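You operate a simulated robot arm through the tools that you are given. There is no shell and no other tool. Be economical: measure what you need, move in short steps, check, and stop when the job is done.

The job below is to be done with a simulated robot arm. You get a single attempt, and the scene is never put back.

## Task
The laptop is flat: charge it by the black lead and switch it on.
Fine: plug the lead into the charging port first, then switch the charger on, then press the power button.
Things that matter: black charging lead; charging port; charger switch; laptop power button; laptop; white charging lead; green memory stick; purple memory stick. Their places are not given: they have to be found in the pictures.

The check looks at the end state, three seconds after you hand in, the way a careful person would. Anything else that was tipped, shoved, dropped, spilled or broken makes it a failure.

## Robot
A 6-joint arm with a two-finger parallel gripper, fixed in place. Base frame: the origin is at the foot of the arm, x ahead of it, y to its left, z up; the work surface is at about z = 64. Readings come in cm, degrees, newtons and seconds.
With the tool pointing down near the work surface it reaches from about 20 to 84 cm from the base axis. Its first joint turns from -166.0 to 166.0 degrees. Payload 3.91 kg.
The TCP is the grasp point between the finger pads, 3 cm short of the fingertips. In the tool frame z runs along the fingers and y along their closing line. Largest opening 11 cm; finger width 2, thickness 1; the body of the gripper, 4.8 by 11.2 cm, starts 5.5 cm behind the TCP.
Orientation is told as [roll, pitch, yaw] about the base's x, y, z axes, in that order, counted from this pose: with the fingers straight down and closing along the base's y, the tool's x points along the base's -x, its y along +y and its z along -z.

## Interface
- The arm moves only by the tool arm_command. Its arguments are lists of equal length, an entry for each row: "xyz": the shift along the tool's x, y, z in cm, a list of three; "rotation": the turn, a rotation vector about the tool's x, y, z in rad, a list of three. In form: {"xyz": [[tx, ty, tz], ...], "rotation": [[ax, ay, az], ...]}. A call has 1 to 10 rows; each row shifts and turns the commanded pose from where the row before left it, along the tool's axes as they then stand. "jaw" is the opening in per cent of the stroke, from 0 (shut) to 100 (fully open), set as the call begins (left out, the last holds). Each row takes 0.2 s and may step no farther than 5 cm and 8.6 degrees from the row before; otherwise, or with a gripper value out of range, the whole call is refused. Where a pose cannot be reached the arm comes as near as it can. A force on the tool above 90 N (or 10 N above the force at the start of the call, whichever is more), or a blocked arm, ends the call early, and 0.2 s more pass. The fingers move at their own pace (about 10.8 cm/s each) and stop on an object; they squeeze with about 31 N. The grip force told is the motor's: it shows also when the fingers shut on nothing. Time passes only in rows, and 0.2 s behind the last, so rows that do not move let the fingers close. It gives the time, the measured TCP pose, the force on the tool (base axes), the opening and the grip force at its end, in the units of the frame above (readings bear some noise).
- Cameras (640 x 400 px; columns grow to the right, rows downward): "scene" is fixed at [40.08, 65.11, 138.19]; the picture's right is [-0.91, 0.41, 0.00], its down [0.34, 0.75, -0.56] and it looks along [-0.23, -0.52, -0.83] (base axes); focal length 232 px, centre (320, 200). "wrist" rides on the gripper at [-3.6, 0, -5.7] in the tool frame; the picture's right is [0.00, -1.00, 0.00], its down [0.97, 0.00, -0.24] and it looks along [0.24, 0.00, 0.97] (tool axes); focal length 218 px, centre (320, 200).
- snapshot(camera): a new picture of that camera. The clock stands still meanwhile.
- move_column(by): slides the trunk up (or, below 0, down) by that many cm; the arm rides with it, the base frame stays. It gives what a move gives, with no picture.
- probe_pixels(camera, pixels): for up to 12 pixels [column, row] of the newest picture of that camera ("zoom" is the newest enlarged one), the place [x, y, z] in the base frame of the surface seen there, good to about 0.2 cm, but the place of the scene camera against the robot may be out by one fixed shift of up to 1.2 cm in any direction. The clock stands still meanwhile.
- enlarge(camera, box): a new picture of the part [left, top, right, bottom] of that camera's present view, enlarged. The clock stands still meanwhile.
- job_done(): hands the job in; it is judged then, once.

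Go step by step. Measure first, check grasps and placings, and put right what went wrong. The budget is 80 turns and 38 pictures, counting those below and the enlarged ones. Unless the task says otherwise, let go and move clear before handing in, and close with one line.

The tools are called after "Emit:" as name(argument=value, ...) on one line, values as JSON. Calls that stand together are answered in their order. arm_command: Moves the arm, as the interface text tells. Its arguments: {"type":"object","properties":{"xyz":{"type":"array","items":{"type":"array","items":{"type":"number"}}},"rotation":{"type":"array","items":{"type":"array","items":{"type":"number"}}},"jaw":{"type":"number"}},"required":["xyz","rotation"]} The other tools are called the same way: move_column (by) slides the trunk up or down; snapshot (camera) takes a picture; probe_pixels (camera, pixels) gives the place of the surface under pixels of a picture; enlarge (camera, box) takes an enlarged picture of a part of a camera's view; job_done () hands the job in.

At the start:

```text
clock: 0.0
tcp_pos: [14.24, 39.81, 111.83]
tool_rot: [0.0, 0.0, -0.1]
contact_force: [0.3, 0.5, -0.7]
width: 10.99
grasp_force: 0.1
trunk travel left (down, up): [-35.0, 19.0]
```

scene: 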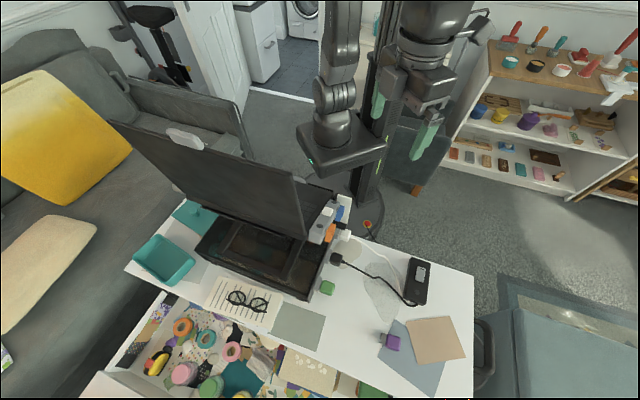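
wrist: 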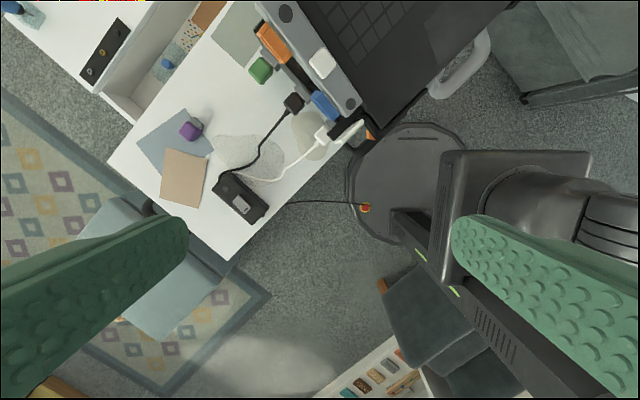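

The pictures show the laptop with its side ports near scene (330,225), the black plug near (337,259) and the charger near (417,280). I'll enlarge both views.

Emit:
enlarge(camera="scene", box=[270, 180, 450, 310])

Emit:
enlarge(camera="wrist", box=[200, 0, 400, 230])

```text
3.08 times, centred on (360, 245) of scene
```

zoom: 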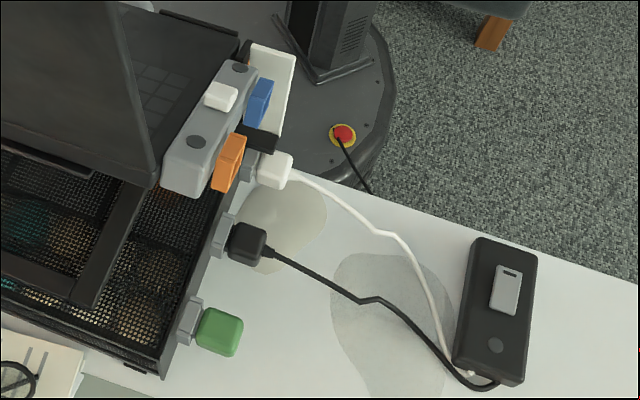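

```text
1.74 times, centred on (300, 115) of wrist
```

zoom: 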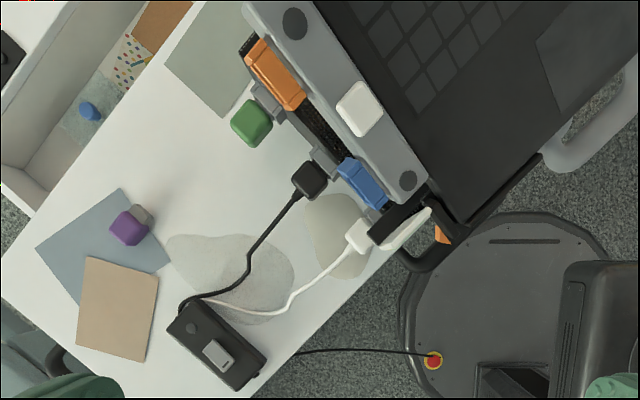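

I need coordinates of the parts; I'll probe in the enlarged wrist view.

Emit:
probe_pixels(camera="zoom", pixels=[[250, 122], [310, 178], [358, 235], [275, 75], [363, 185], [360, 108], [295, 22], [407, 180], [217, 353], [190, 328], [322, 160], [130, 228]])

Emit:
enlarge(camera="wrist", box=[240, 0, 370, 150])

```text
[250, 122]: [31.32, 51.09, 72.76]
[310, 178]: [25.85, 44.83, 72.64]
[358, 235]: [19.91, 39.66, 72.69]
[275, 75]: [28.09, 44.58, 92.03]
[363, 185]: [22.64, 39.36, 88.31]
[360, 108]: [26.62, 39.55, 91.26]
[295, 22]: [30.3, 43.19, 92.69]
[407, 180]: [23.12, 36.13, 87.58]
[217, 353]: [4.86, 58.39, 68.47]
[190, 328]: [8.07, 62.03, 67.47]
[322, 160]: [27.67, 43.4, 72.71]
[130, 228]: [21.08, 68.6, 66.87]
```

```text
2.67 times, centred on (305, 75) of wrist
```

zoom: 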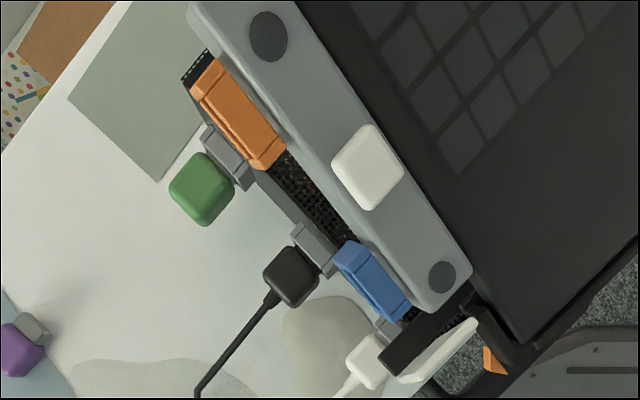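

The laptop's right edge runs along about (0.7,0.7) at z≈90, with three holders below it at z≈72.7. I'll turn the tool to look at that edge from outside.

Emit:
arm_command(xyz=[[2, 0, 0], [2, 0, 0], [2, 0, 0], [2, 0, 0], [2, 0, 0], [2, 0, 0]], rotation=[[0, 0, 0.131], [0, 0, 0.131], [0, 0, 0.131], [0, 0, 0.131], [0, 0, 0.131], [0, 0, 0.131]])

Emit:
arm_command(xyz=[[0, 0, 0], [0, 0, 0], [0, 0, 0], [0, 0, 0], [0, 0, 0], [0, 0, 0], [0, 0, 0], [0, 0, 0], [0, 0, 0], [0, 0, 0]], rotation=[[0, -0.131, 0], [0, -0.131, 0], [0, -0.131, 0], [0, -0.131, 0], [0, -0.131, 0], [0, -0.131, 0], [0, -0.131, 0], [0, -0.131, 0], [0, -0.131, 0], [0, -0.131, 0]])

Emit:
snapshot(camera="wrist")

```text
clock: 1.4
tcp_pos: [3.05, 43.67, 111.84]
tool_rot: [0.0, 0.1, -45.2]
contact_force: [0.1, -1.8, 0.0]
width: 10.98
grasp_force: 0.0
trunk travel left (down, up): [-35.0, 19.0]
```

```text
clock: 3.6
tcp_pos: [11.68, 37.12, 96.1]
tool_rot: [0.3, -75.1, -45.1]
contact_force: [-0.3, 0.1, 0.3]
width: 11.02
grasp_force: 0.0
out of reach, approached as far as the arm can: row 5, 6, 7, 8, 9, 10
trunk travel left (down, up): [-35.0, 19.0]
```

```text
32 pictures are left
```

wrist: 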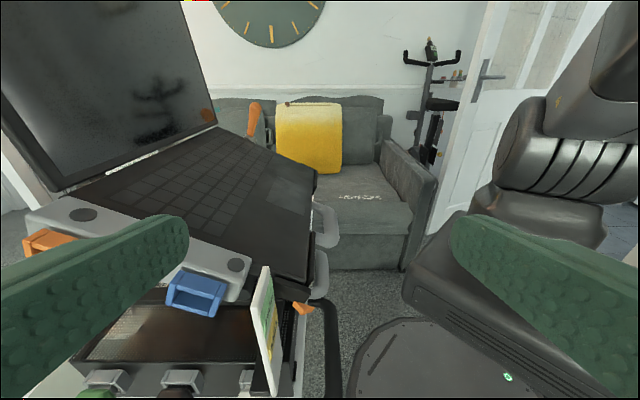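

The blue port frame is at (195,290), the orange one at the left edge, and a white card stands at (262,330). I'll shift along tool +y to centre the ports.

Emit:
arm_command(xyz=[[0, 3, 0], [0, 3, 0], [0, 3, 0], [0, 3, 0]], rotation=[[0, 0, 0], [0, 0, 0], [0, 0, 0], [0, 0, 0]])

Emit:
snapshot(camera="wrist")

```text
clock: 4.6
tcp_pos: [20.22, 45.78, 96.25]
tool_rot: [0.2, -74.9, -44.8]
contact_force: [-0.6, -0.1, -0.6]
width: 11.03
grasp_force: 0.2
trunk travel left (down, up): [-35.0, 19.0]
```

```text
31 pictures are left
```

wrist: 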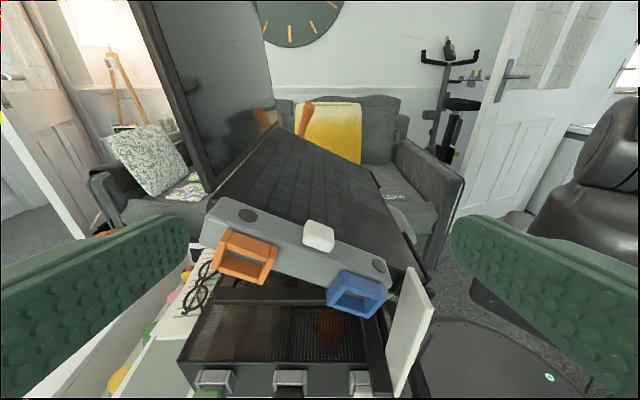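

Both ports are now in view: orange at (245,258), blue at (357,294). I'll zoom in and probe.

Emit:
enlarge(camera="wrist", box=[180, 190, 440, 400])

```text
1.90 times, centred on (310, 295) of wrist
```

zoom: 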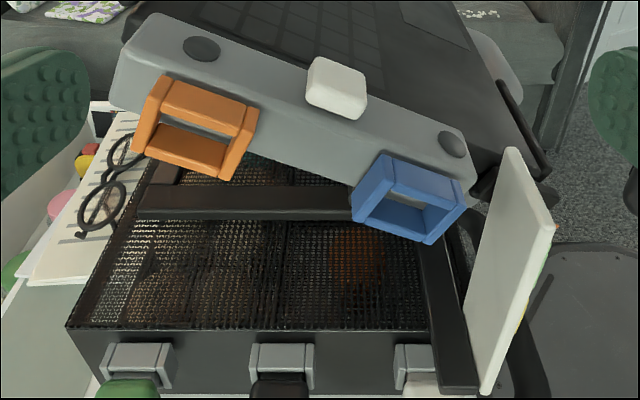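

I need to see the plugs in their holders and the connector shapes. Back off and lower.

Emit:
arm_command(xyz=[[0, 0, -3], [0, 0, -3], [0, 0, -3]], rotation=[[0, 0, 0], [0, 0, 0], [0, 0, 0]])

Emit:
move_column(by=-12)

Emit:
snapshot(camera="wrist")

```text
clock: 5.4
tcp_pos: [18.95, 46.57, 94.41]
tool_rot: [0.4, -74.7, -45.1]
contact_force: [-0.3, 0.2, 0.3]
width: 11.01
grasp_force: 0.1
out of reach, approached as far as the arm can: row 1, 2, 3
trunk travel left (down, up): [-35.0, 19.0]
```

```text
clock: 6.9
tcp_pos: [18.83, 46.46, 82.55]
tool_rot: [0.2, -74.9, -45.0]
contact_force: [0.2, -0.2, -0.4]
width: 11.02
grasp_force: 0.0
trunk travel left (down, up): [-23.0, 31.0]
```

```text
29 pictures are left
```

wrist: 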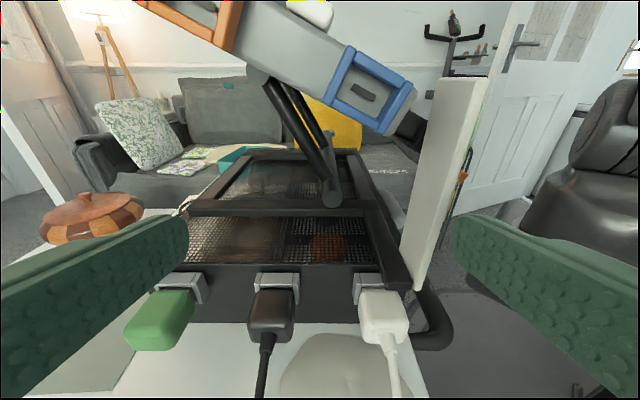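

The blue port shows an inner slot at (364,93); the plugs sit in grey holders on the stand. Zoom on both regions.

Emit:
enlarge(camera="wrist", box=[130, 0, 430, 190])

Emit:
enlarge(camera="wrist", box=[110, 240, 430, 400])

Emit:
probe_pixels(camera="zoom", pixels=[[275, 115], [340, 115], [310, 72], [340, 72], [280, 72], [302, 145], [535, 115], [540, 72], [100, 120], [495, 120], [315, 175], [315, 85]])

Emit:
probe_pixels(camera="wrist", pixels=[[364, 93], [335, 85], [405, 105], [345, 58], [358, 64], [385, 118], [352, 50], [330, 75], [225, 30], [440, 150], [412, 92], [300, 70]])

```text
2.11 times, centred on (280, 95) of wrist
```

zoom: 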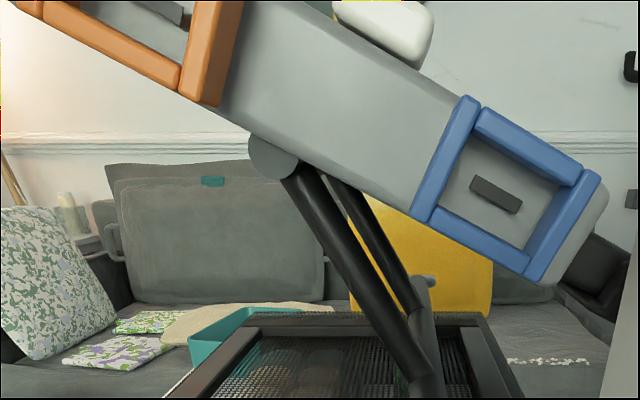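

```text
2.00 times, centred on (270, 320) of wrist
```

zoom: 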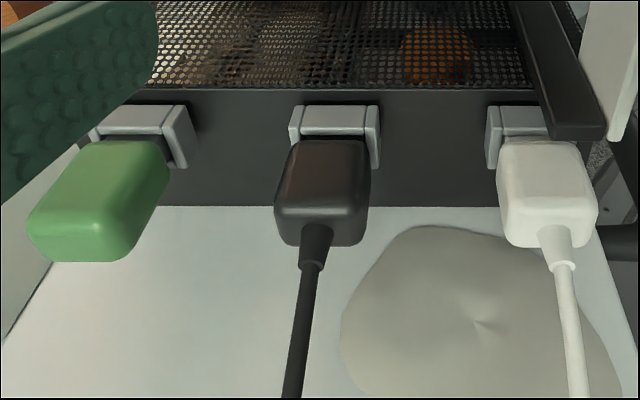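

```text
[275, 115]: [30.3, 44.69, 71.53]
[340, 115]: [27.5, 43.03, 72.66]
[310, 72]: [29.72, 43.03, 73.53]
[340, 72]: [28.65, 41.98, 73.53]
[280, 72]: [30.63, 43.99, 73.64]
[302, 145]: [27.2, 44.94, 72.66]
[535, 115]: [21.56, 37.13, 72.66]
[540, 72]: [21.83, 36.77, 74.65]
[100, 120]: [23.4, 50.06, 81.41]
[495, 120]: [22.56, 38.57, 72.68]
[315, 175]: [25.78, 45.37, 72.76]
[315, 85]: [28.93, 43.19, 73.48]
```

```text
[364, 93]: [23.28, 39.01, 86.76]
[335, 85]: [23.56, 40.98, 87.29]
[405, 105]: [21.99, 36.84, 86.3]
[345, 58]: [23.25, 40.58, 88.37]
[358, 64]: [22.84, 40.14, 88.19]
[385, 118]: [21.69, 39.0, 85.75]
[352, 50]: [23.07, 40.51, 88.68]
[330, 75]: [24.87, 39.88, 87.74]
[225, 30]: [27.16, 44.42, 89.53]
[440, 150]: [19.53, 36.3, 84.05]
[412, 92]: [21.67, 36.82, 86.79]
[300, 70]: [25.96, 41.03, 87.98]
```

Blue's interior shows a slot; orange's interior is still cut off. I'll raise 6 cm and look at both.

Emit:
move_column(by=6)

Emit:
enlarge(camera="wrist", box=[180, 100, 440, 260])

Emit:
arm_command(xyz=[[0, -4, 0], [0, -4, 0], [0, -4, 0], [0, -4, 0], [0, 0, 0], [0, 0, 0], [0, 0, 0], [0, 0, 0]], rotation=[[0, 0, 0], [0, 0, 0], [0, 0, 0], [0, 0, 0], [-0.13, 0, 0], [-0.13, 0, 0], [-0.13, 0, 0], [-0.13, 0, 0]])

Emit:
snapshot(camera="wrist")

```text
clock: 7.9
tcp_pos: [18.9, 46.53, 88.36]
tool_rot: [0.3, -74.9, -45.0]
contact_force: [-0.3, 0.4, -0.1]
width: 11.02
grasp_force: 0.0
trunk travel left (down, up): [-29.0, 25.0]
```

```text
2.46 times, centred on (310, 180) of wrist
```

zoom: 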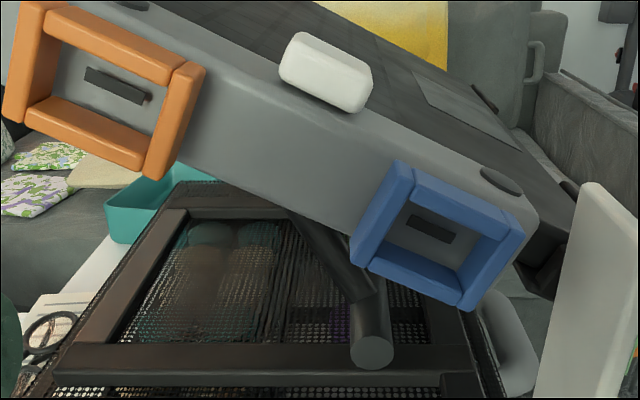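

```text
clock: 9.7
tcp_pos: [7.67, 35.2, 88.39]
tool_rot: [30.2, -74.8, -45.0]
contact_force: [0.0, -0.2, -0.5]
width: 10.99
grasp_force: 0.1
trunk travel left (down, up): [-29.0, 25.0]
```

```text
25 pictures are left
```

wrist: 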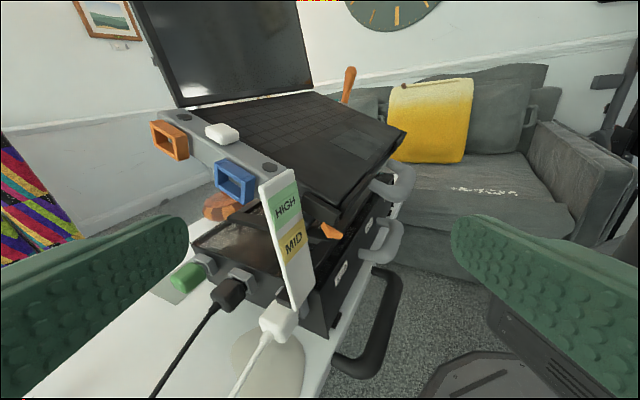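

The card is a HIGH/MID height scale. I'll zoom at the ports and the strip to find marks that identify the charging port.

Emit:
enlarge(camera="wrist", box=[140, 100, 300, 220])

Emit:
enlarge(camera="wrist", box=[150, 210, 350, 350])

```text
3.33 times, centred on (220, 160) of wrist
```

zoom: 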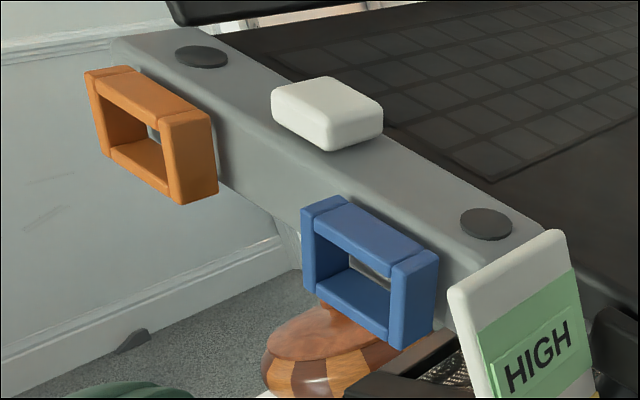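

```text
2.86 times, centred on (250, 280) of wrist
```

zoom: 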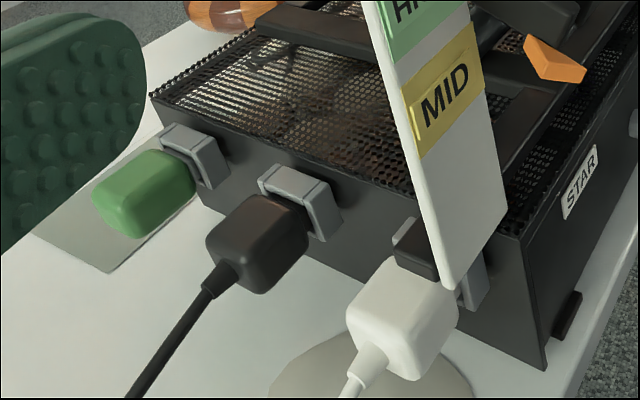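

Both port frames are near the same size, so I need other clues. I'll return to a tool-down pose outside the laptop to see the strip, keyboard and charger from above.

Emit:
arm_command(xyz=[[0, 0, -1], [0, 0, -1], [0, 0, 0], [0, 0, 0], [0, 4, 0], [0, 4, 0], [0, 4, 0]], rotation=[[0.13, 0, 0], [0.13, 0, 0], [0.13, 0, 0], [0.13, 0, 0], [0, 0, 0], [0, 0, 0], [0, 0, 0]])

Emit:
move_column(by=12)

Emit:
arm_command(xyz=[[0, 0, 0], [0, 0, 0], [0, 0, 0], [0, 0, 0], [0, 0, 0], [0, 0, 0], [0, 0, 0], [0, 0, 0], [0, 0, 0], [0, 0, 0]], rotation=[[0, 0.131, 0], [0, 0.131, 0], [0, 0.131, 0], [0, 0.131, 0], [0, 0.131, 0], [0, 0.131, 0], [0, 0.131, 0], [0, 0.131, 0], [0, 0.131, 0], [0, 0.131, 0]])

Emit:
snapshot(camera="wrist")

```text
clock: 11.3
tcp_pos: [14.88, 43.88, 88.05]
tool_rot: [0.6, -74.7, -45.0]
contact_force: [0.5, -0.2, 0.4]
width: 11.0
grasp_force: 0.1
out of reach, approached as far as the arm can: row 4, 7
trunk travel left (down, up): [-29.0, 25.0]
```

```text
clock: 12.8
tcp_pos: [14.95, 43.79, 99.89]
tool_rot: [0.6, -74.6, -45.1]
contact_force: [-0.2, 0.3, 0.1]
width: 11.01
grasp_force: 0.0
trunk travel left (down, up): [-41.0, 13.0]
```

```text
clock: 15.0
tcp_pos: [14.86, 43.83, 100.08]
tool_rot: [0.2, 0.7, -44.4]
contact_force: [-0.4, -0.2, -0.1]
width: 11.02
grasp_force: 0.1
trunk travel left (down, up): [-41.0, 13.0]
```

```text
22 pictures are left
```

wrist: 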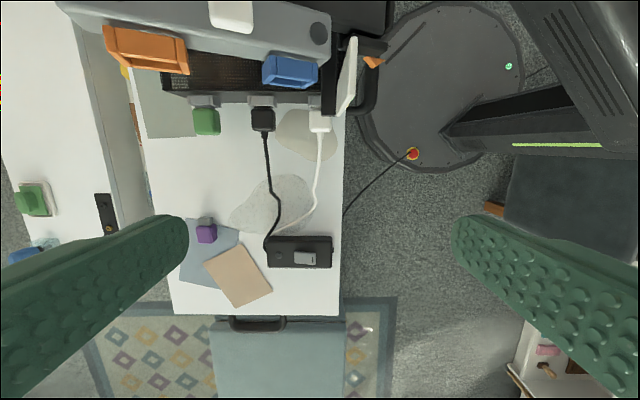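

Orange at (147,48) looks wider than blue at (290,72). I'll zoom on the ports and the charger to measure.

Emit:
enlarge(camera="wrist", box=[170, 80, 350, 300])

Emit:
enlarge(camera="wrist", box=[80, 0, 340, 140])

Emit:
probe_pixels(camera="zoom", pixels=[[75, 70], [250, 100], [80, 140], [260, 160], [462, 150], [580, 170], [450, 200], [570, 205], [295, 290], [458, 290], [455, 240], [375, 30]])

```text
1.82 times, centred on (260, 190) of wrist
```

zoom: 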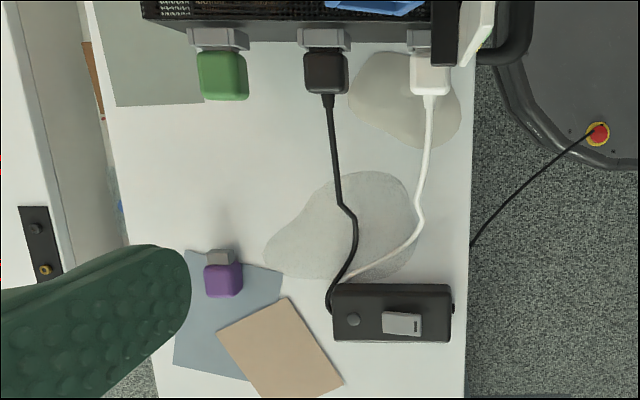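

```text
2.46 times, centred on (210, 70) of wrist
```

zoom: 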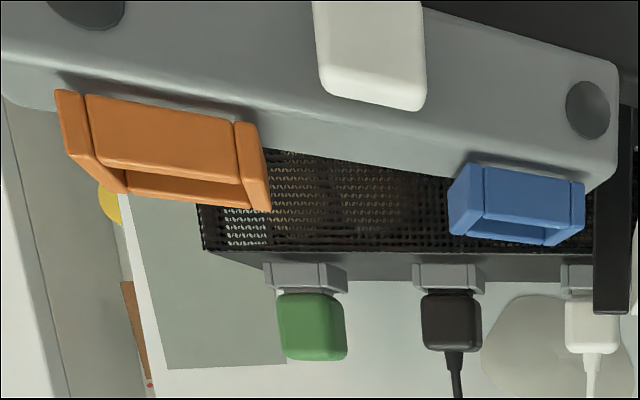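

```text
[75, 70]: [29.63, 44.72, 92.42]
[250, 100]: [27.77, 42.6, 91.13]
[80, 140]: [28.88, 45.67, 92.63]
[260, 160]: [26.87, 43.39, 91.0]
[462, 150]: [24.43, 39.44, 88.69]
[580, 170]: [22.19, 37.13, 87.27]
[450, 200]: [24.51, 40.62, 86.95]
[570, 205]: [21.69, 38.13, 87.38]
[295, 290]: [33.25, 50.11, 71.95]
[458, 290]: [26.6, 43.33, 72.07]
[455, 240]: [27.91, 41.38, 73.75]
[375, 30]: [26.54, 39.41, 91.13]
```

Both frames measure about 3.5 cm, so size does not tell them apart. I'll check the paper with the glasses and the screen in the scene for a clue.

Emit:
enlarge(camera="scene", box=[200, 180, 350, 320])

Emit:
enlarge(camera="wrist", box=[0, 160, 120, 270])

```text
2.86 times, centred on (275, 250) of scene
```

zoom: 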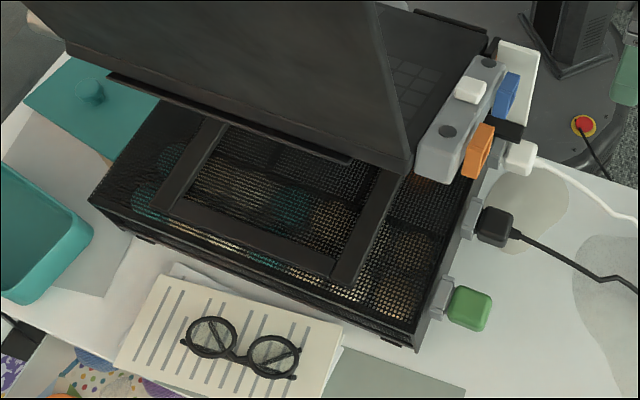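

```text
3.64 times, centred on (60, 215) of wrist
```

zoom: 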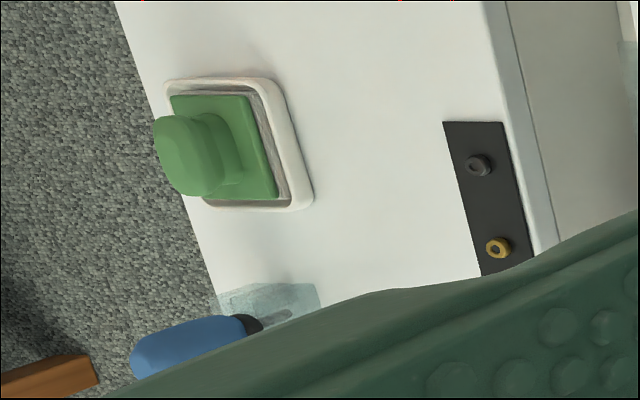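

No label settles the port, so I'll get the black plug first and compare its connector with the ports. I'm tilting to pitch −60° and approaching from outside to stay clear of the laptop ports.

Emit:
arm_command(xyz=[[0, 1.06, 0], [0, 1.06, 0], [0, 1.06, 0], [0, 1.06, 0], [0, 1.06, 0], [0, 1.06, 0], [0, 1.06, 0], [0, 1.06, 0]], rotation=[[0, -0.131, 0], [0, -0.131, 0], [0, -0.131, 0], [0, -0.131, 0], [0, -0.131, 0], [0, -0.131, 0], [0, -0.131, 0], [0, -0.131, 0]], jaw=56)

Emit:
move_column(by=-22)

Emit:
snapshot(camera="wrist")

```text
clock: 16.8
tcp_pos: [20.84, 50.0, 100.01]
tool_rot: [0.3, -59.7, -44.7]
contact_force: [1.2, 0.4, 1.7]
width: 6.16
grasp_force: 0.0
trunk travel left (down, up): [-41.0, 13.0]
```

```text
clock: 19.1
tcp_pos: [20.67, 49.85, 78.07]
tool_rot: [0.3, -59.6, -44.8]
contact_force: [-0.6, -0.1, 0.6]
width: 6.19
grasp_force: 0.1
trunk travel left (down, up): [-19.0, 35.0]
```

```text
17 pictures are left
```

wrist: 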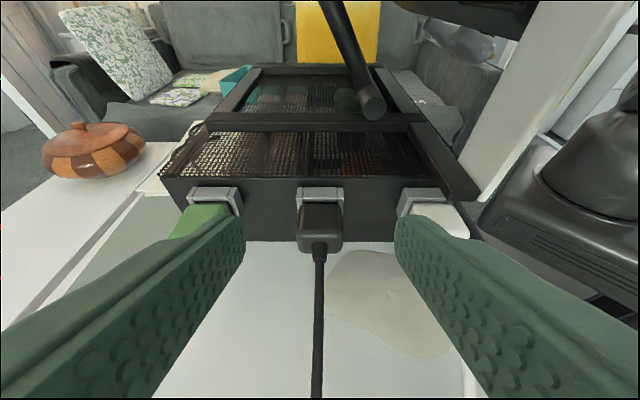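

The plug is centred at (320,225) between the fingers. I'll probe its edges.

Emit:
probe_pixels(camera="wrist", pixels=[[303, 215], [337, 215], [320, 208], [320, 225], [305, 243], [336, 243], [320, 240], [320, 194], [300, 196], [342, 196], [320, 255], [320, 204]])

```text
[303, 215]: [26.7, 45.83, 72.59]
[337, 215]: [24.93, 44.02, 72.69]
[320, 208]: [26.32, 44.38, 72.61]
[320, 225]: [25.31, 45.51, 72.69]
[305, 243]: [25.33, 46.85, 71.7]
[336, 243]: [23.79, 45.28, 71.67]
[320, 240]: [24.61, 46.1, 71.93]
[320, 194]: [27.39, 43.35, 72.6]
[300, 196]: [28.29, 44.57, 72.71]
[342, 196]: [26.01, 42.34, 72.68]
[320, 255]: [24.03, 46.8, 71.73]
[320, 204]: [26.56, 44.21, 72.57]
```

Plug body: t≈50.0, n≈12.4–15.4, centre z≈71.5, 2.7 cm wide. Moving in along the tool axis.

Emit:
arm_command(xyz=[[2.29, 0.13, 0], [0, 0, 2.5], [0, 0, 2.5], [0, 0, 2.3], [0, 0, 0]], rotation=[[0, 0, 0], [0, 0, 0], [0, 0, 0], [0, 0, 0], [0, 0, 0]])

Emit:
snapshot(camera="wrist")

```text
clock: 20.3
tcp_pos: [24.34, 46.44, 72.23]
tool_rot: [0.3, -59.6, -44.8]
contact_force: [0.6, -0.8, 0.4]
width: 6.13
grasp_force: 0.1
trunk travel left (down, up): [-19.0, 35.0]
```

```text
16 pictures are left
```

wrist: 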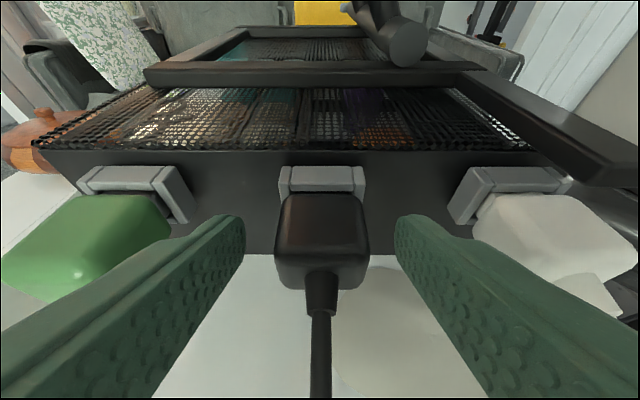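

The fingers straddle the plug and are clear of the holder. I'm closing them.

Emit:
arm_command(xyz=[[0, 0, 0.3], [0, 0, 0], [0, 0, 0], [0, 0, 0]], rotation=[[0, 0, 0], [0, 0, 0], [0, 0, 0], [0, 0, 0]])

Emit:
arm_command(xyz=[[0, 0, 0], [0, 0, 0], [0, 0, 0], [0, 0, 0]], rotation=[[0, 0, 0], [0, 0, 0], [0, 0, 0], [0, 0, 0]], jaw=0)

```text
clock: 21.3
tcp_pos: [24.72, 46.22, 72.16]
tool_rot: [0.3, -59.6, -44.9]
contact_force: [-0.7, -0.4, -0.7]
width: 6.15
grasp_force: 0.0
trunk travel left (down, up): [-19.0, 35.0]
```

```text
clock: 22.3
tcp_pos: [24.63, 46.14, 72.15]
tool_rot: [0.1, -59.6, -44.7]
contact_force: [-6.4, -7.2, -5.8]
width: 3.22
grasp_force: 31.5
trunk travel left (down, up): [-19.0, 35.0]
```

Gripped at 3.22 cm. I'm pulling straight out along the outward normal.

Emit:
arm_command(xyz=[[0, -0.1, 0], [0.25, 0, -0.433], [0.25, 0, -0.433], [0.5, 0, -0.866], [0.5, 0, -0.866], [0.5, 0, -0.866], [0, 0, 0]], rotation=[[0, 0, 0], [0, 0, 0], [0, 0, 0], [0, 0, 0], [0, 0, 0], [0, 0, 0], [0, 0, 0]])

Emit:
snapshot(camera="wrist")

```text
clock: 23.9
tcp_pos: [21.7, 49.01, 72.17]
tool_rot: [0.3, -59.6, -44.8]
contact_force: [-0.2, -0.6, 0.1]
width: 3.22
grasp_force: 31.0
trunk travel left (down, up): [-19.0, 35.0]
```

```text
15 pictures are left
```

wrist: 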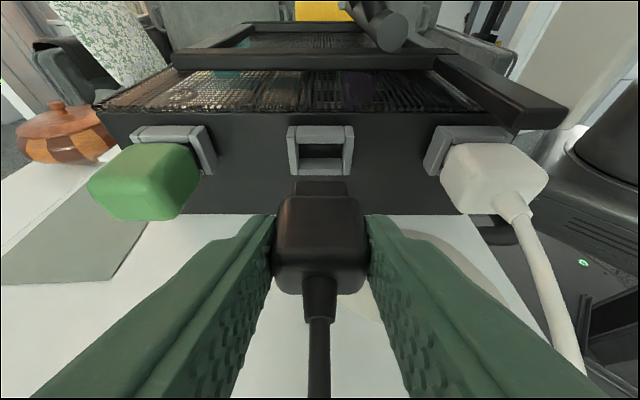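

The plug is free; its connector tongue shows at (320,188) in front of the empty holder (320,150). I'll zoom on these.

Emit:
enlarge(camera="wrist", box=[260, 110, 380, 290])

Emit:
probe_pixels(camera="wrist", pixels=[[298, 186], [344, 186], [320, 183], [320, 190], [288, 150], [352, 150], [320, 130], [320, 172], [278, 215], [362, 215], [320, 200], [320, 152]])

```text
2.22 times, centred on (320, 200) of wrist
```

zoom: 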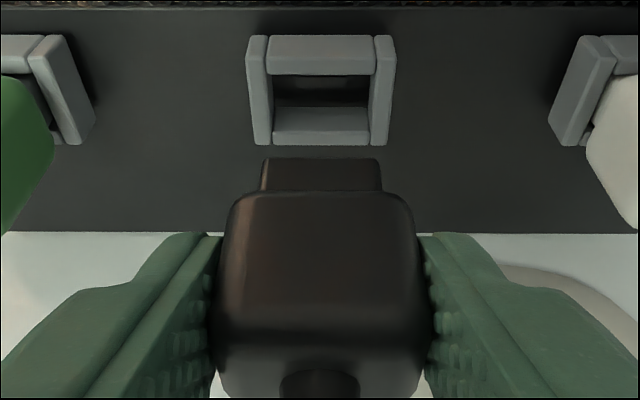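

```text
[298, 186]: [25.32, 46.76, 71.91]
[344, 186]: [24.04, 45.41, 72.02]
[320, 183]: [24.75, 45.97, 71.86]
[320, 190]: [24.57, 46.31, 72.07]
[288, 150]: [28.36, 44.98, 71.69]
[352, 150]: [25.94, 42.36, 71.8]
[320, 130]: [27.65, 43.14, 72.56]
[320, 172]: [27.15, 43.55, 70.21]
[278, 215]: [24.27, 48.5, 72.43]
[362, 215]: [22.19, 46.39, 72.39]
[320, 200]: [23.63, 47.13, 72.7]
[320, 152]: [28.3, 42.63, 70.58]
```

The connector is about 1.9 × 1.2 cm. I'll raise the plug level with the ports, roll 27° to match their tilt, and measure both openings.

Emit:
move_column(by=18)

Emit:
arm_command(xyz=[[0.2, 0, -0.35], [0, 0, 0], [0, 0, 0], [0, 0, 0], [0, 0, 0]], rotation=[[-0.0589, 0, 0.102], [-0.0589, 0, 0.102], [-0.0589, 0, 0.102], [-0.0589, 0, 0.102], [0, 0, 0]])

Emit:
snapshot(camera="wrist")

```text
clock: 25.9
tcp_pos: [21.81, 48.88, 90.19]
tool_rot: [0.1, -59.7, -44.8]
contact_force: [-1.1, 0.5, -0.2]
width: 3.21
grasp_force: 31.5
trunk travel left (down, up): [-37.0, 17.0]
```

```text
clock: 27.1
tcp_pos: [21.77, 49.89, 90.7]
tool_rot: [44.8, -50.4, -82.2]
contact_force: [0.3, 0.3, -1.2]
width: 3.16
grasp_force: 30.7
out of reach, approached as far as the arm can: row 4
trunk travel left (down, up): [-37.0, 17.0]
```

```text
13 pictures are left
```

wrist: 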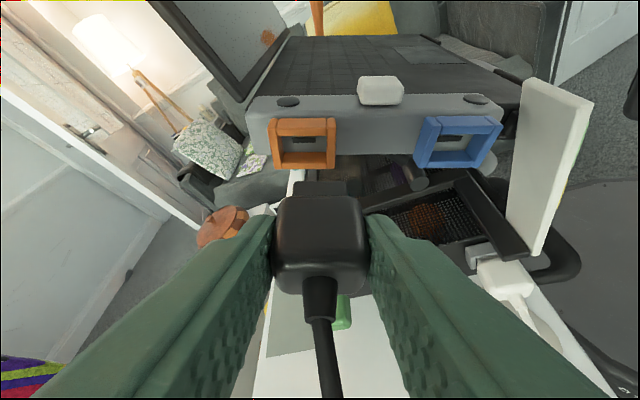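

The laptop strip is now level in view, so the roll matches. I'll zoom on the ports (orange 303,145; blue 458,142).

Emit:
enlarge(camera="wrist", box=[230, 60, 530, 200])

Emit:
probe_pixels(camera="zoom", pixels=[[92, 155], [222, 155], [155, 128], [155, 220], [100, 180], [398, 165], [570, 165], [490, 125], [485, 220], [495, 165], [155, 165], [300, 120]])

```text
2.13 times, centred on (380, 130) of wrist
```

zoom: 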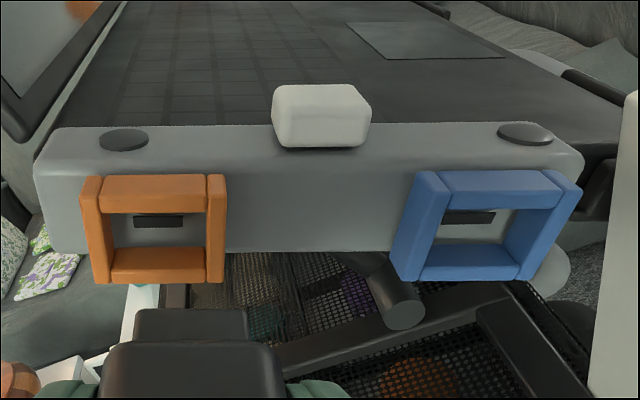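

```text
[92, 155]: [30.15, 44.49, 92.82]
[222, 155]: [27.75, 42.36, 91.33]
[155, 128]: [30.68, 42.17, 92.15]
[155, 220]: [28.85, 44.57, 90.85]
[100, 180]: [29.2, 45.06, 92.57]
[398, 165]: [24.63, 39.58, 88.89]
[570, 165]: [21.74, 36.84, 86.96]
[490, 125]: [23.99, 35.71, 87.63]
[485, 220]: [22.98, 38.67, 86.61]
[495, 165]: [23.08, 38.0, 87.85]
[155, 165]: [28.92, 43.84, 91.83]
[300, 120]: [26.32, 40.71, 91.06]
```

The openings match too. Before choosing, I'll check the charger and lead closely for any colour code.

Emit:
enlarge(camera="scene", box=[385, 245, 445, 315])

Emit:
enlarge(camera="wrist", box=[260, 105, 345, 180])

Emit:
enlarge(camera="wrist", box=[415, 105, 510, 180])

```text
5.71 times, centred on (415, 280) of scene
```

zoom: 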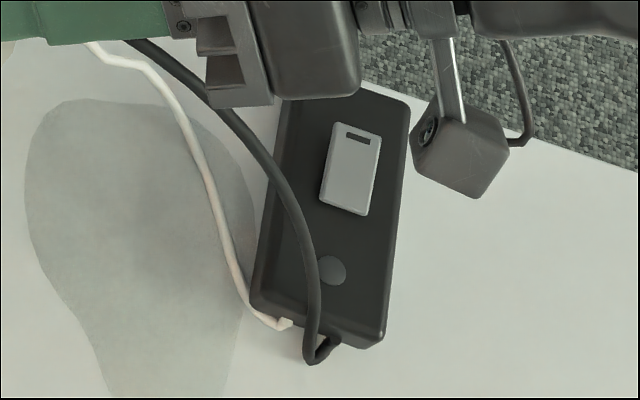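

```text
5.33 times, centred on (302, 142) of wrist
```

zoom: 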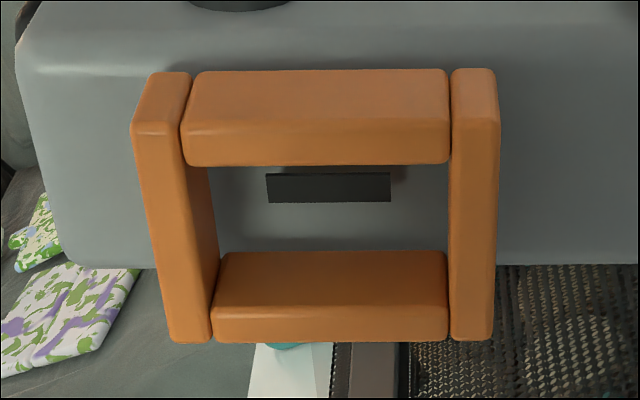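

```text
5.33 times, centred on (462, 142) of wrist
```

zoom: 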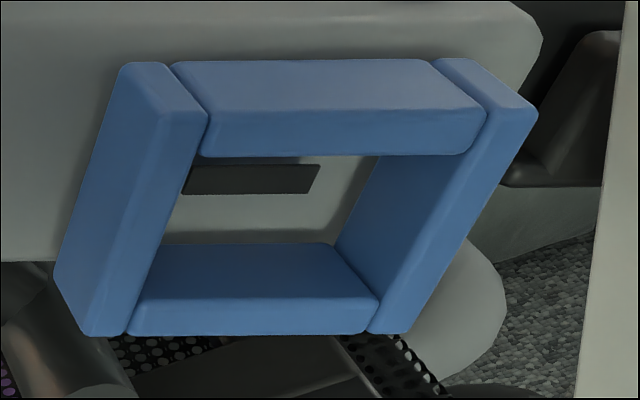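

The ports are identical apart from colour; by convention blue marks a USB data port, and the orange one is nearest the hinge where charging ports sit, so I'll use orange. I'll probe the port and the held connector from the same camera.

Emit:
probe_pixels(camera="wrist", pixels=[[276, 148.6], [331, 147.6], [304, 165.3], [301.6, 132.3], [303.5, 139.6], [304, 147], [299, 187], [341, 187], [320, 184], [320, 191], [320, 205], [320, 158]])

Emit:
enlarge(camera="wrist", box=[265, 110, 375, 240])

```text
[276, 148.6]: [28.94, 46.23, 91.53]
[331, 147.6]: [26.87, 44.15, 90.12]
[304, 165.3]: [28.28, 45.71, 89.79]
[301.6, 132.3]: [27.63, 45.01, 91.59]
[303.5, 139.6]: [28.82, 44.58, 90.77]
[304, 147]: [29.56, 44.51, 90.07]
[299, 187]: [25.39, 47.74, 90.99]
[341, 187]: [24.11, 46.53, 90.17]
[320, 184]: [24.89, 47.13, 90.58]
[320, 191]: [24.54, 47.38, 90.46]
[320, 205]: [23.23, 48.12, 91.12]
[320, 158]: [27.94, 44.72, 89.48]
```

```text
3.08 times, centred on (320, 175) of wrist
```

zoom: 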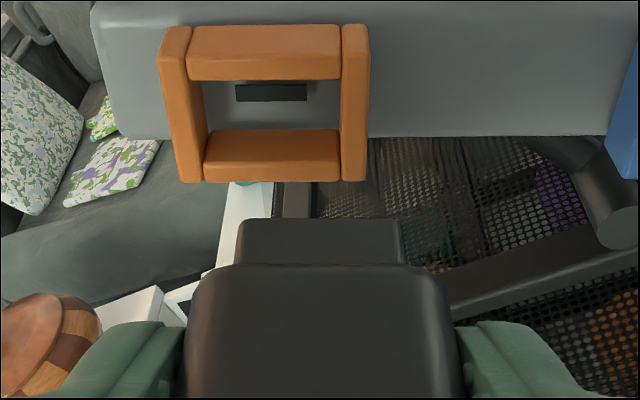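

Port centre versus connector: I need +0.9 along tool y, +0.3 up perpendicular, then about 4.1 along u. Aligning and closing part-way, then checking.

Emit:
arm_command(xyz=[[-0.27, 0.9, -0.15], [-0.5, 0, 0.866], [-0.5, 0, 0.866], [-0.25, 0, 0.433], [0, 0, 0]], rotation=[[0, 0, 0], [0, 0, 0], [0, 0, 0], [0, 0, 0], [0, 0, 0]])

Emit:
enlarge(camera="wrist", box=[265, 110, 375, 240])

Emit:
probe_pixels(camera="zoom", pixels=[[240, 180], [380, 180], [320, 300], [250, 238], [390, 238], [320, 238], [320, 160], [320, 110], [230, 140], [410, 140], [320, 215], [320, 270]])

```text
clock: 28.3
tcp_pos: [23.94, 48.62, 91.38]
tool_rot: [45.3, -50.1, -82.5]
contact_force: [-0.2, 0.1, -0.1]
width: 3.17
grasp_force: 31.0
trunk travel left (down, up): [-37.0, 17.0]
```

```text
3.08 times, centred on (320, 175) of wrist
```

zoom: 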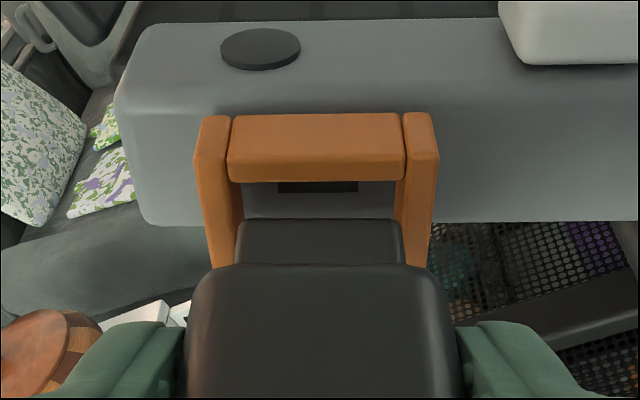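

```text
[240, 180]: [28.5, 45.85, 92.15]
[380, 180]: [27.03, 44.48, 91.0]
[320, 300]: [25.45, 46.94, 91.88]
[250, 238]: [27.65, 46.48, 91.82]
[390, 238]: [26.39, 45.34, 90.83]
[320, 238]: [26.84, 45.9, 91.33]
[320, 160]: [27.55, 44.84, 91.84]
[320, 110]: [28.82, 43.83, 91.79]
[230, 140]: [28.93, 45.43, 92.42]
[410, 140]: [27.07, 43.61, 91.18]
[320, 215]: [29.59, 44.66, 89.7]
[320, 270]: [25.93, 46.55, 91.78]
```

The connector centre now agrees with the port to about 0.1 cm. Inserting in small steps while watching the force.

Emit:
arm_command(xyz=[[-0.2, 0, 0.346], [-0.2, 0, 0.346], [-0.2, 0, 0.346], [-0.15, 0, 0.26], [0, 0, 0]], rotation=[[0, 0, 0], [0, 0, 0], [0, 0, 0], [0, 0, 0], [0, 0, 0]])

```text
clock: 29.5
tcp_pos: [25.12, 47.61, 91.3]
tool_rot: [45.1, -50.3, -82.2]
contact_force: [-0.2, 0.5, -1.0]
width: 3.23
grasp_force: 30.6
trunk travel left (down, up): [-37.0, 17.0]
```

No force yet at n=15.9. Continuing gently until contact.

Emit:
arm_command(xyz=[[-0.1, 0, 0.173], [-0.1, 0, 0.173], [0, 0, 0]], rotation=[[0, 0, 0], [0, 0, 0], [0, 0, 0]])

Emit:
enlarge(camera="wrist", box=[265, 110, 375, 240])

```text
clock: 30.3
tcp_pos: [25.25, 47.48, 91.44]
tool_rot: [44.9, -50.4, -82.1]
contact_force: [-6.0, 4.5, -2.4]
width: 3.21
grasp_force: 31.1
trunk travel left (down, up): [-37.0, 17.0]
```

```text
3.08 times, centred on (320, 175) of wrist
```

zoom: 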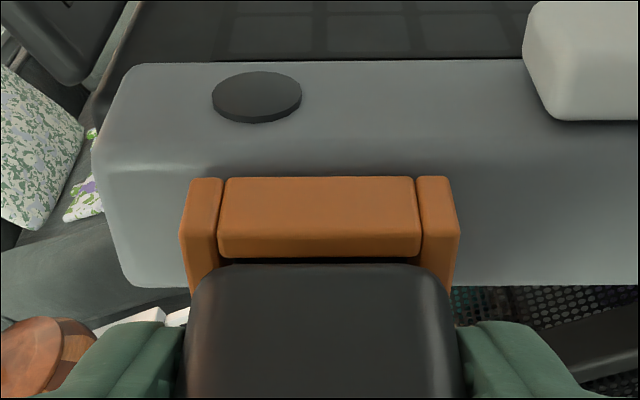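

The body is flush with the frame and the contact force is 7.5 N, so it is seated. One tiny extra push, then I'll release.

Emit:
arm_command(xyz=[[-0.05, 0, 0.087], [0, 0, 0]], rotation=[[0, 0, 0], [0, 0, 0]])

Emit:
arm_command(xyz=[[0.05, 0, -0.087], [0, 0, 0], [0, 0, 0]], rotation=[[0, 0, 0], [0, 0, 0], [0, 0, 0]], jaw=50)

Emit:
arm_command(xyz=[[0, 0, -2], [0, 0, -2], [0, 0, -2], [0, 0, 0]], rotation=[[0, 0, 0], [0, 0, 0], [0, 0, 0], [0, 0, 0]])

Emit:
snapshot(camera="wrist")

```text
clock: 30.9
tcp_pos: [25.32, 47.4, 91.49]
tool_rot: [45.0, -50.5, -82.2]
contact_force: [-10.3, 8.1, 1.5]
width: 3.23
grasp_force: 31.0
trunk travel left (down, up): [-37.0, 17.0]
```

```text
clock: 31.7
tcp_pos: [25.46, 47.44, 91.42]
tool_rot: [44.9, -50.4, -82.2]
contact_force: [0.5, -0.2, -0.3]
width: 5.49
grasp_force: 0.0
trunk travel left (down, up): [-37.0, 17.0]
```

```text
clock: 32.7
tcp_pos: [20.78, 49.97, 94.22]
tool_rot: [45.3, -50.2, -82.4]
contact_force: [0.4, 0.7, 0.2]
width: 5.5
grasp_force: 0.1
trunk travel left (down, up): [-37.0, 17.0]
```

```text
5 pictures are left
```

wrist: 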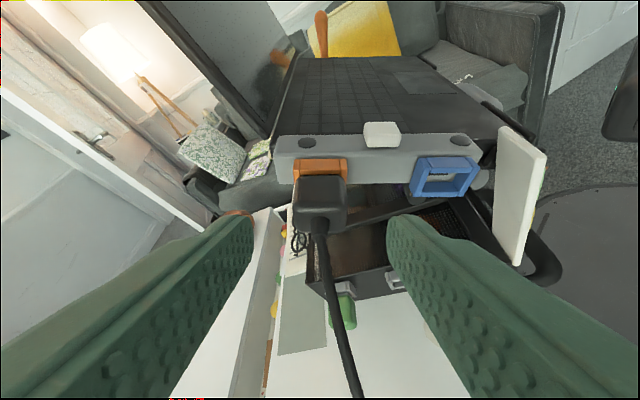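

The plug stays seated in the orange port on its own. Next is the charger switch: raise, undo the roll and pitch, and go above the charger.

Emit:
move_column(by=13)

Emit:
arm_command(xyz=[[0, 0, 0], [0, 0, 0], [0, 0, 0], [0, 0, 0]], rotation=[[0.0589, 0, -0.102], [0.0589, 0, -0.102], [0.0589, 0, -0.102], [0.0589, 0, -0.102]], jaw=0)

Emit:
arm_command(xyz=[[0, 0, 0], [0, 0, 0], [0, 0, 0], [0, 0, 0], [0, 0, 0], [0, 0, 0], [0, 0, 0], [0, 0, 0]], rotation=[[0, 0.131, 0], [0, 0.131, 0], [0, 0.131, 0], [0, 0.131, 0], [0, 0.131, 0], [0, 0.131, 0], [0, 0.131, 0], [0, 0.131, 0]])

Emit:
arm_command(xyz=[[4, -1.3, 0], [4, -1.3, 0], [4, -1.3, 0], [4, -1.3, 0], [0, 0, 0]], rotation=[[0, 0, 0], [0, 0, 0], [0, 0, 0], [0, 0, 0], [0, 0, 0]])

```text
clock: 34.3
tcp_pos: [20.71, 50.12, 107.04]
tool_rot: [45.3, -50.1, -82.5]
contact_force: [-0.4, 0.3, 0.9]
width: 5.52
grasp_force: 0.0
trunk travel left (down, up): [-50.0, 4.0]
```

```text
clock: 35.3
tcp_pos: [20.68, 50.02, 107.06]
tool_rot: [0.0, -59.6, -44.4]
contact_force: [0.3, 0.1, -0.6]
width: 0.0
grasp_force: 30.6
trunk travel left (down, up): [-50.0, 4.0]
```

```text
clock: 37.1
tcp_pos: [20.78, 49.93, 107.12]
tool_rot: [0.1, 0.6, -44.5]
contact_force: [-0.5, -0.4, -1.2]
width: 0.0
grasp_force: 30.7
trunk travel left (down, up): [-50.0, 4.0]
```

```text
clock: 38.3
tcp_pos: [5.63, 57.62, 107.23]
tool_rot: [0.1, 0.4, -44.6]
contact_force: [-0.1, -0.2, -0.5]
width: 0.04
grasp_force: 30.8
trunk travel left (down, up): [-50.0, 4.0]
```

I'm above the charger; lowering for a look at the switch.

Emit:
move_column(by=-22)

Emit:
snapshot(camera="wrist")

```text
clock: 40.6
tcp_pos: [5.72, 57.5, 85.26]
tool_rot: [0.2, 0.4, -44.5]
contact_force: [-0.4, 0.0, -1.1]
width: 0.0
grasp_force: 30.4
trunk travel left (down, up): [-28.0, 26.0]
```

```text
4 pictures are left
```

wrist: 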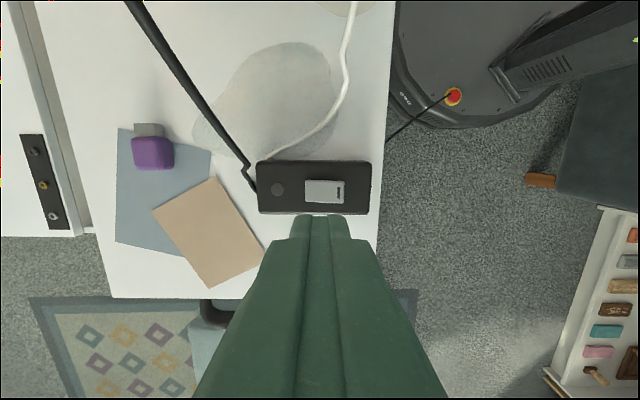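

Switch at (324,191) spans columns 306–344, with its notch at the right end. I'll probe heights across it to see which end is raised.

Emit:
probe_pixels(camera="wrist", pixels=[[308, 191], [314, 191], [320, 191], [326, 191], [332, 191], [337, 191], [342, 191], [324, 183], [324, 199], [295, 191], [360, 191], [277, 189]])

Emit:
enlarge(camera="wrist", box=[250, 150, 380, 225])

```text
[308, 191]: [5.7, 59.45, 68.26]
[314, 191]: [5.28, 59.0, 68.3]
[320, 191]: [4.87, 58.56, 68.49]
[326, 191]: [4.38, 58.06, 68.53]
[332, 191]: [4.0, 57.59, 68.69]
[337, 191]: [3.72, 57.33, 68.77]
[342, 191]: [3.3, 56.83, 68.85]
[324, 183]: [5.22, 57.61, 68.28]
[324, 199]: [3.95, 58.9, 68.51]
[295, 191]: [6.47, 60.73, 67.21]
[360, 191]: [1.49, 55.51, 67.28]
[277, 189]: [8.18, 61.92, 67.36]
```

```text
4.92 times, centred on (315, 188) of wrist
```

zoom: 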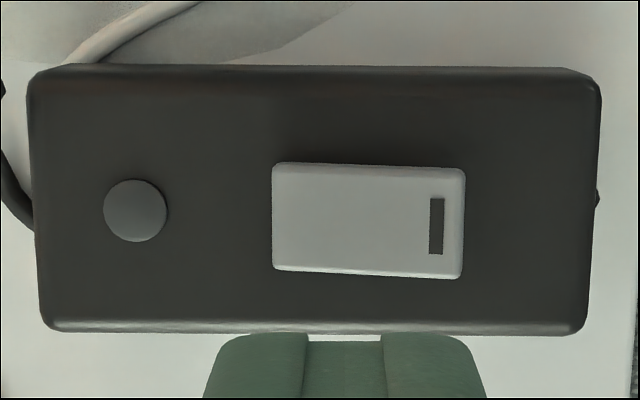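

The notched end (3.6,57.2) is raised at 68.85, so pressing it turns the charger on. Moving over it and descending.

Emit:
arm_command(xyz=[[1.27, -2.09, 0], [0, 0, 4], [0, 0, 4], [0, 0, 3.8], [0, 0, 0]], rotation=[[0, 0, 0], [0, 0, 0], [0, 0, 0], [0, 0, 0], [0, 0, 0]])

Emit:
arm_command(xyz=[[0, 0, 0.5], [0, 0, 0.4], [0, 0, 0.3], [0, 0, 0.3], [0, 0, 0.3], [0, 0, 0]], rotation=[[0, 0, 0], [0, 0, 0], [0, 0, 0], [0, 0, 0], [0, 0, 0], [0, 0, 0]])

```text
clock: 41.8
tcp_pos: [3.24, 56.88, 73.42]
tool_rot: [0.1, 0.5, -44.6]
contact_force: [0.3, -0.2, -0.2]
width: 0.02
grasp_force: 31.0
trunk travel left (down, up): [-28.0, 26.0]
```

```text
clock: 43.2
tcp_pos: [3.16, 57.06, 71.67]
tool_rot: [0.2, 0.4, -44.5]
contact_force: [0.2, 0.9, 1.8]
width: 0.0
grasp_force: 31.1
trunk travel left (down, up): [-28.0, 26.0]
```

Just touching at 1.8 N. Pressing further in small steps.

Emit:
arm_command(xyz=[[0, 0, 0.2], [0, 0, 0.2], [0, 0, 0.2], [0, 0, 0]], rotation=[[0, 0, 0], [0, 0, 0], [0, 0, 0], [0, 0, 0]])

```text
clock: 44.2
tcp_pos: [3.31, 57.15, 71.21]
tool_rot: [0.2, 0.5, -44.5]
contact_force: [0.9, -3.6, 11.4]
width: 0.0
grasp_force: 31.6
trunk travel left (down, up): [-28.0, 26.0]
```

The force rose to 11 N with the tip at about 68.2. I'll lift and check the switch state.

Emit:
arm_command(xyz=[[0, 0, -3], [-1.27, 2.09, -5], [0, 0, -5], [0, 0, 0]], rotation=[[0, 0, 0], [0, 0, 0], [0, 0, 0], [0, 0, 0]])

```text
refused: row 2 steps farther than a row can; nothing moved
```

Emit:
arm_command(xyz=[[0, 0, -3], [-1.27, 2.09, -3], [0, 0, -4], [0, 0, -4], [0, 0, 0]], rotation=[[0, 0, 0], [0, 0, 0], [0, 0, 0], [0, 0, 0], [0, 0, 0]])

Emit:
enlarge(camera="wrist", box=[250, 150, 380, 225])

Emit:
probe_pixels(camera="zoom", pixels=[[285, 215], [310, 215], [340, 215], [370, 215], [400, 215], [420, 215], [455, 215], [365, 180], [365, 260], [220, 215], [540, 215], [136, 210]])

```text
clock: 45.4
tcp_pos: [5.6, 57.55, 85.07]
tool_rot: [0.2, 0.5, -44.6]
contact_force: [0.1, 0.3, 0.7]
width: 0.0
grasp_force: 30.9
trunk travel left (down, up): [-28.0, 26.0]
```

```text
4.92 times, centred on (315, 188) of wrist
```

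zoom: 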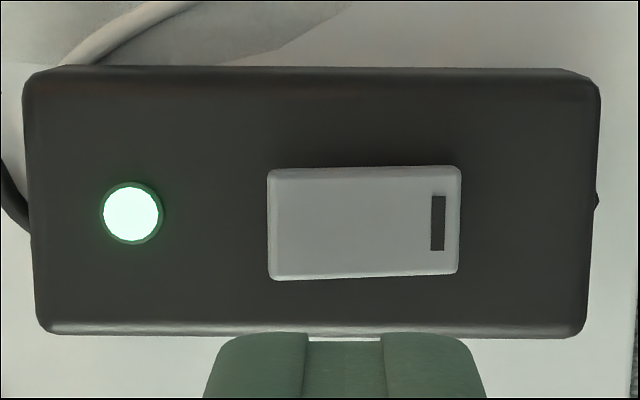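

```text
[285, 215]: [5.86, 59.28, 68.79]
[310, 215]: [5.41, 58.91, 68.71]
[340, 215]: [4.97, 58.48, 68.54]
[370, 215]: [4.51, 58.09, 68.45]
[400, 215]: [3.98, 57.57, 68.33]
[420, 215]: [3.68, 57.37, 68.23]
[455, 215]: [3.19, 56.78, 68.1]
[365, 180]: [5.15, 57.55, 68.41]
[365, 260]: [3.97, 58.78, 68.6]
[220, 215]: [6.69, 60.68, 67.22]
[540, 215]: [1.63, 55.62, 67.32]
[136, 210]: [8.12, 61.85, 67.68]
```

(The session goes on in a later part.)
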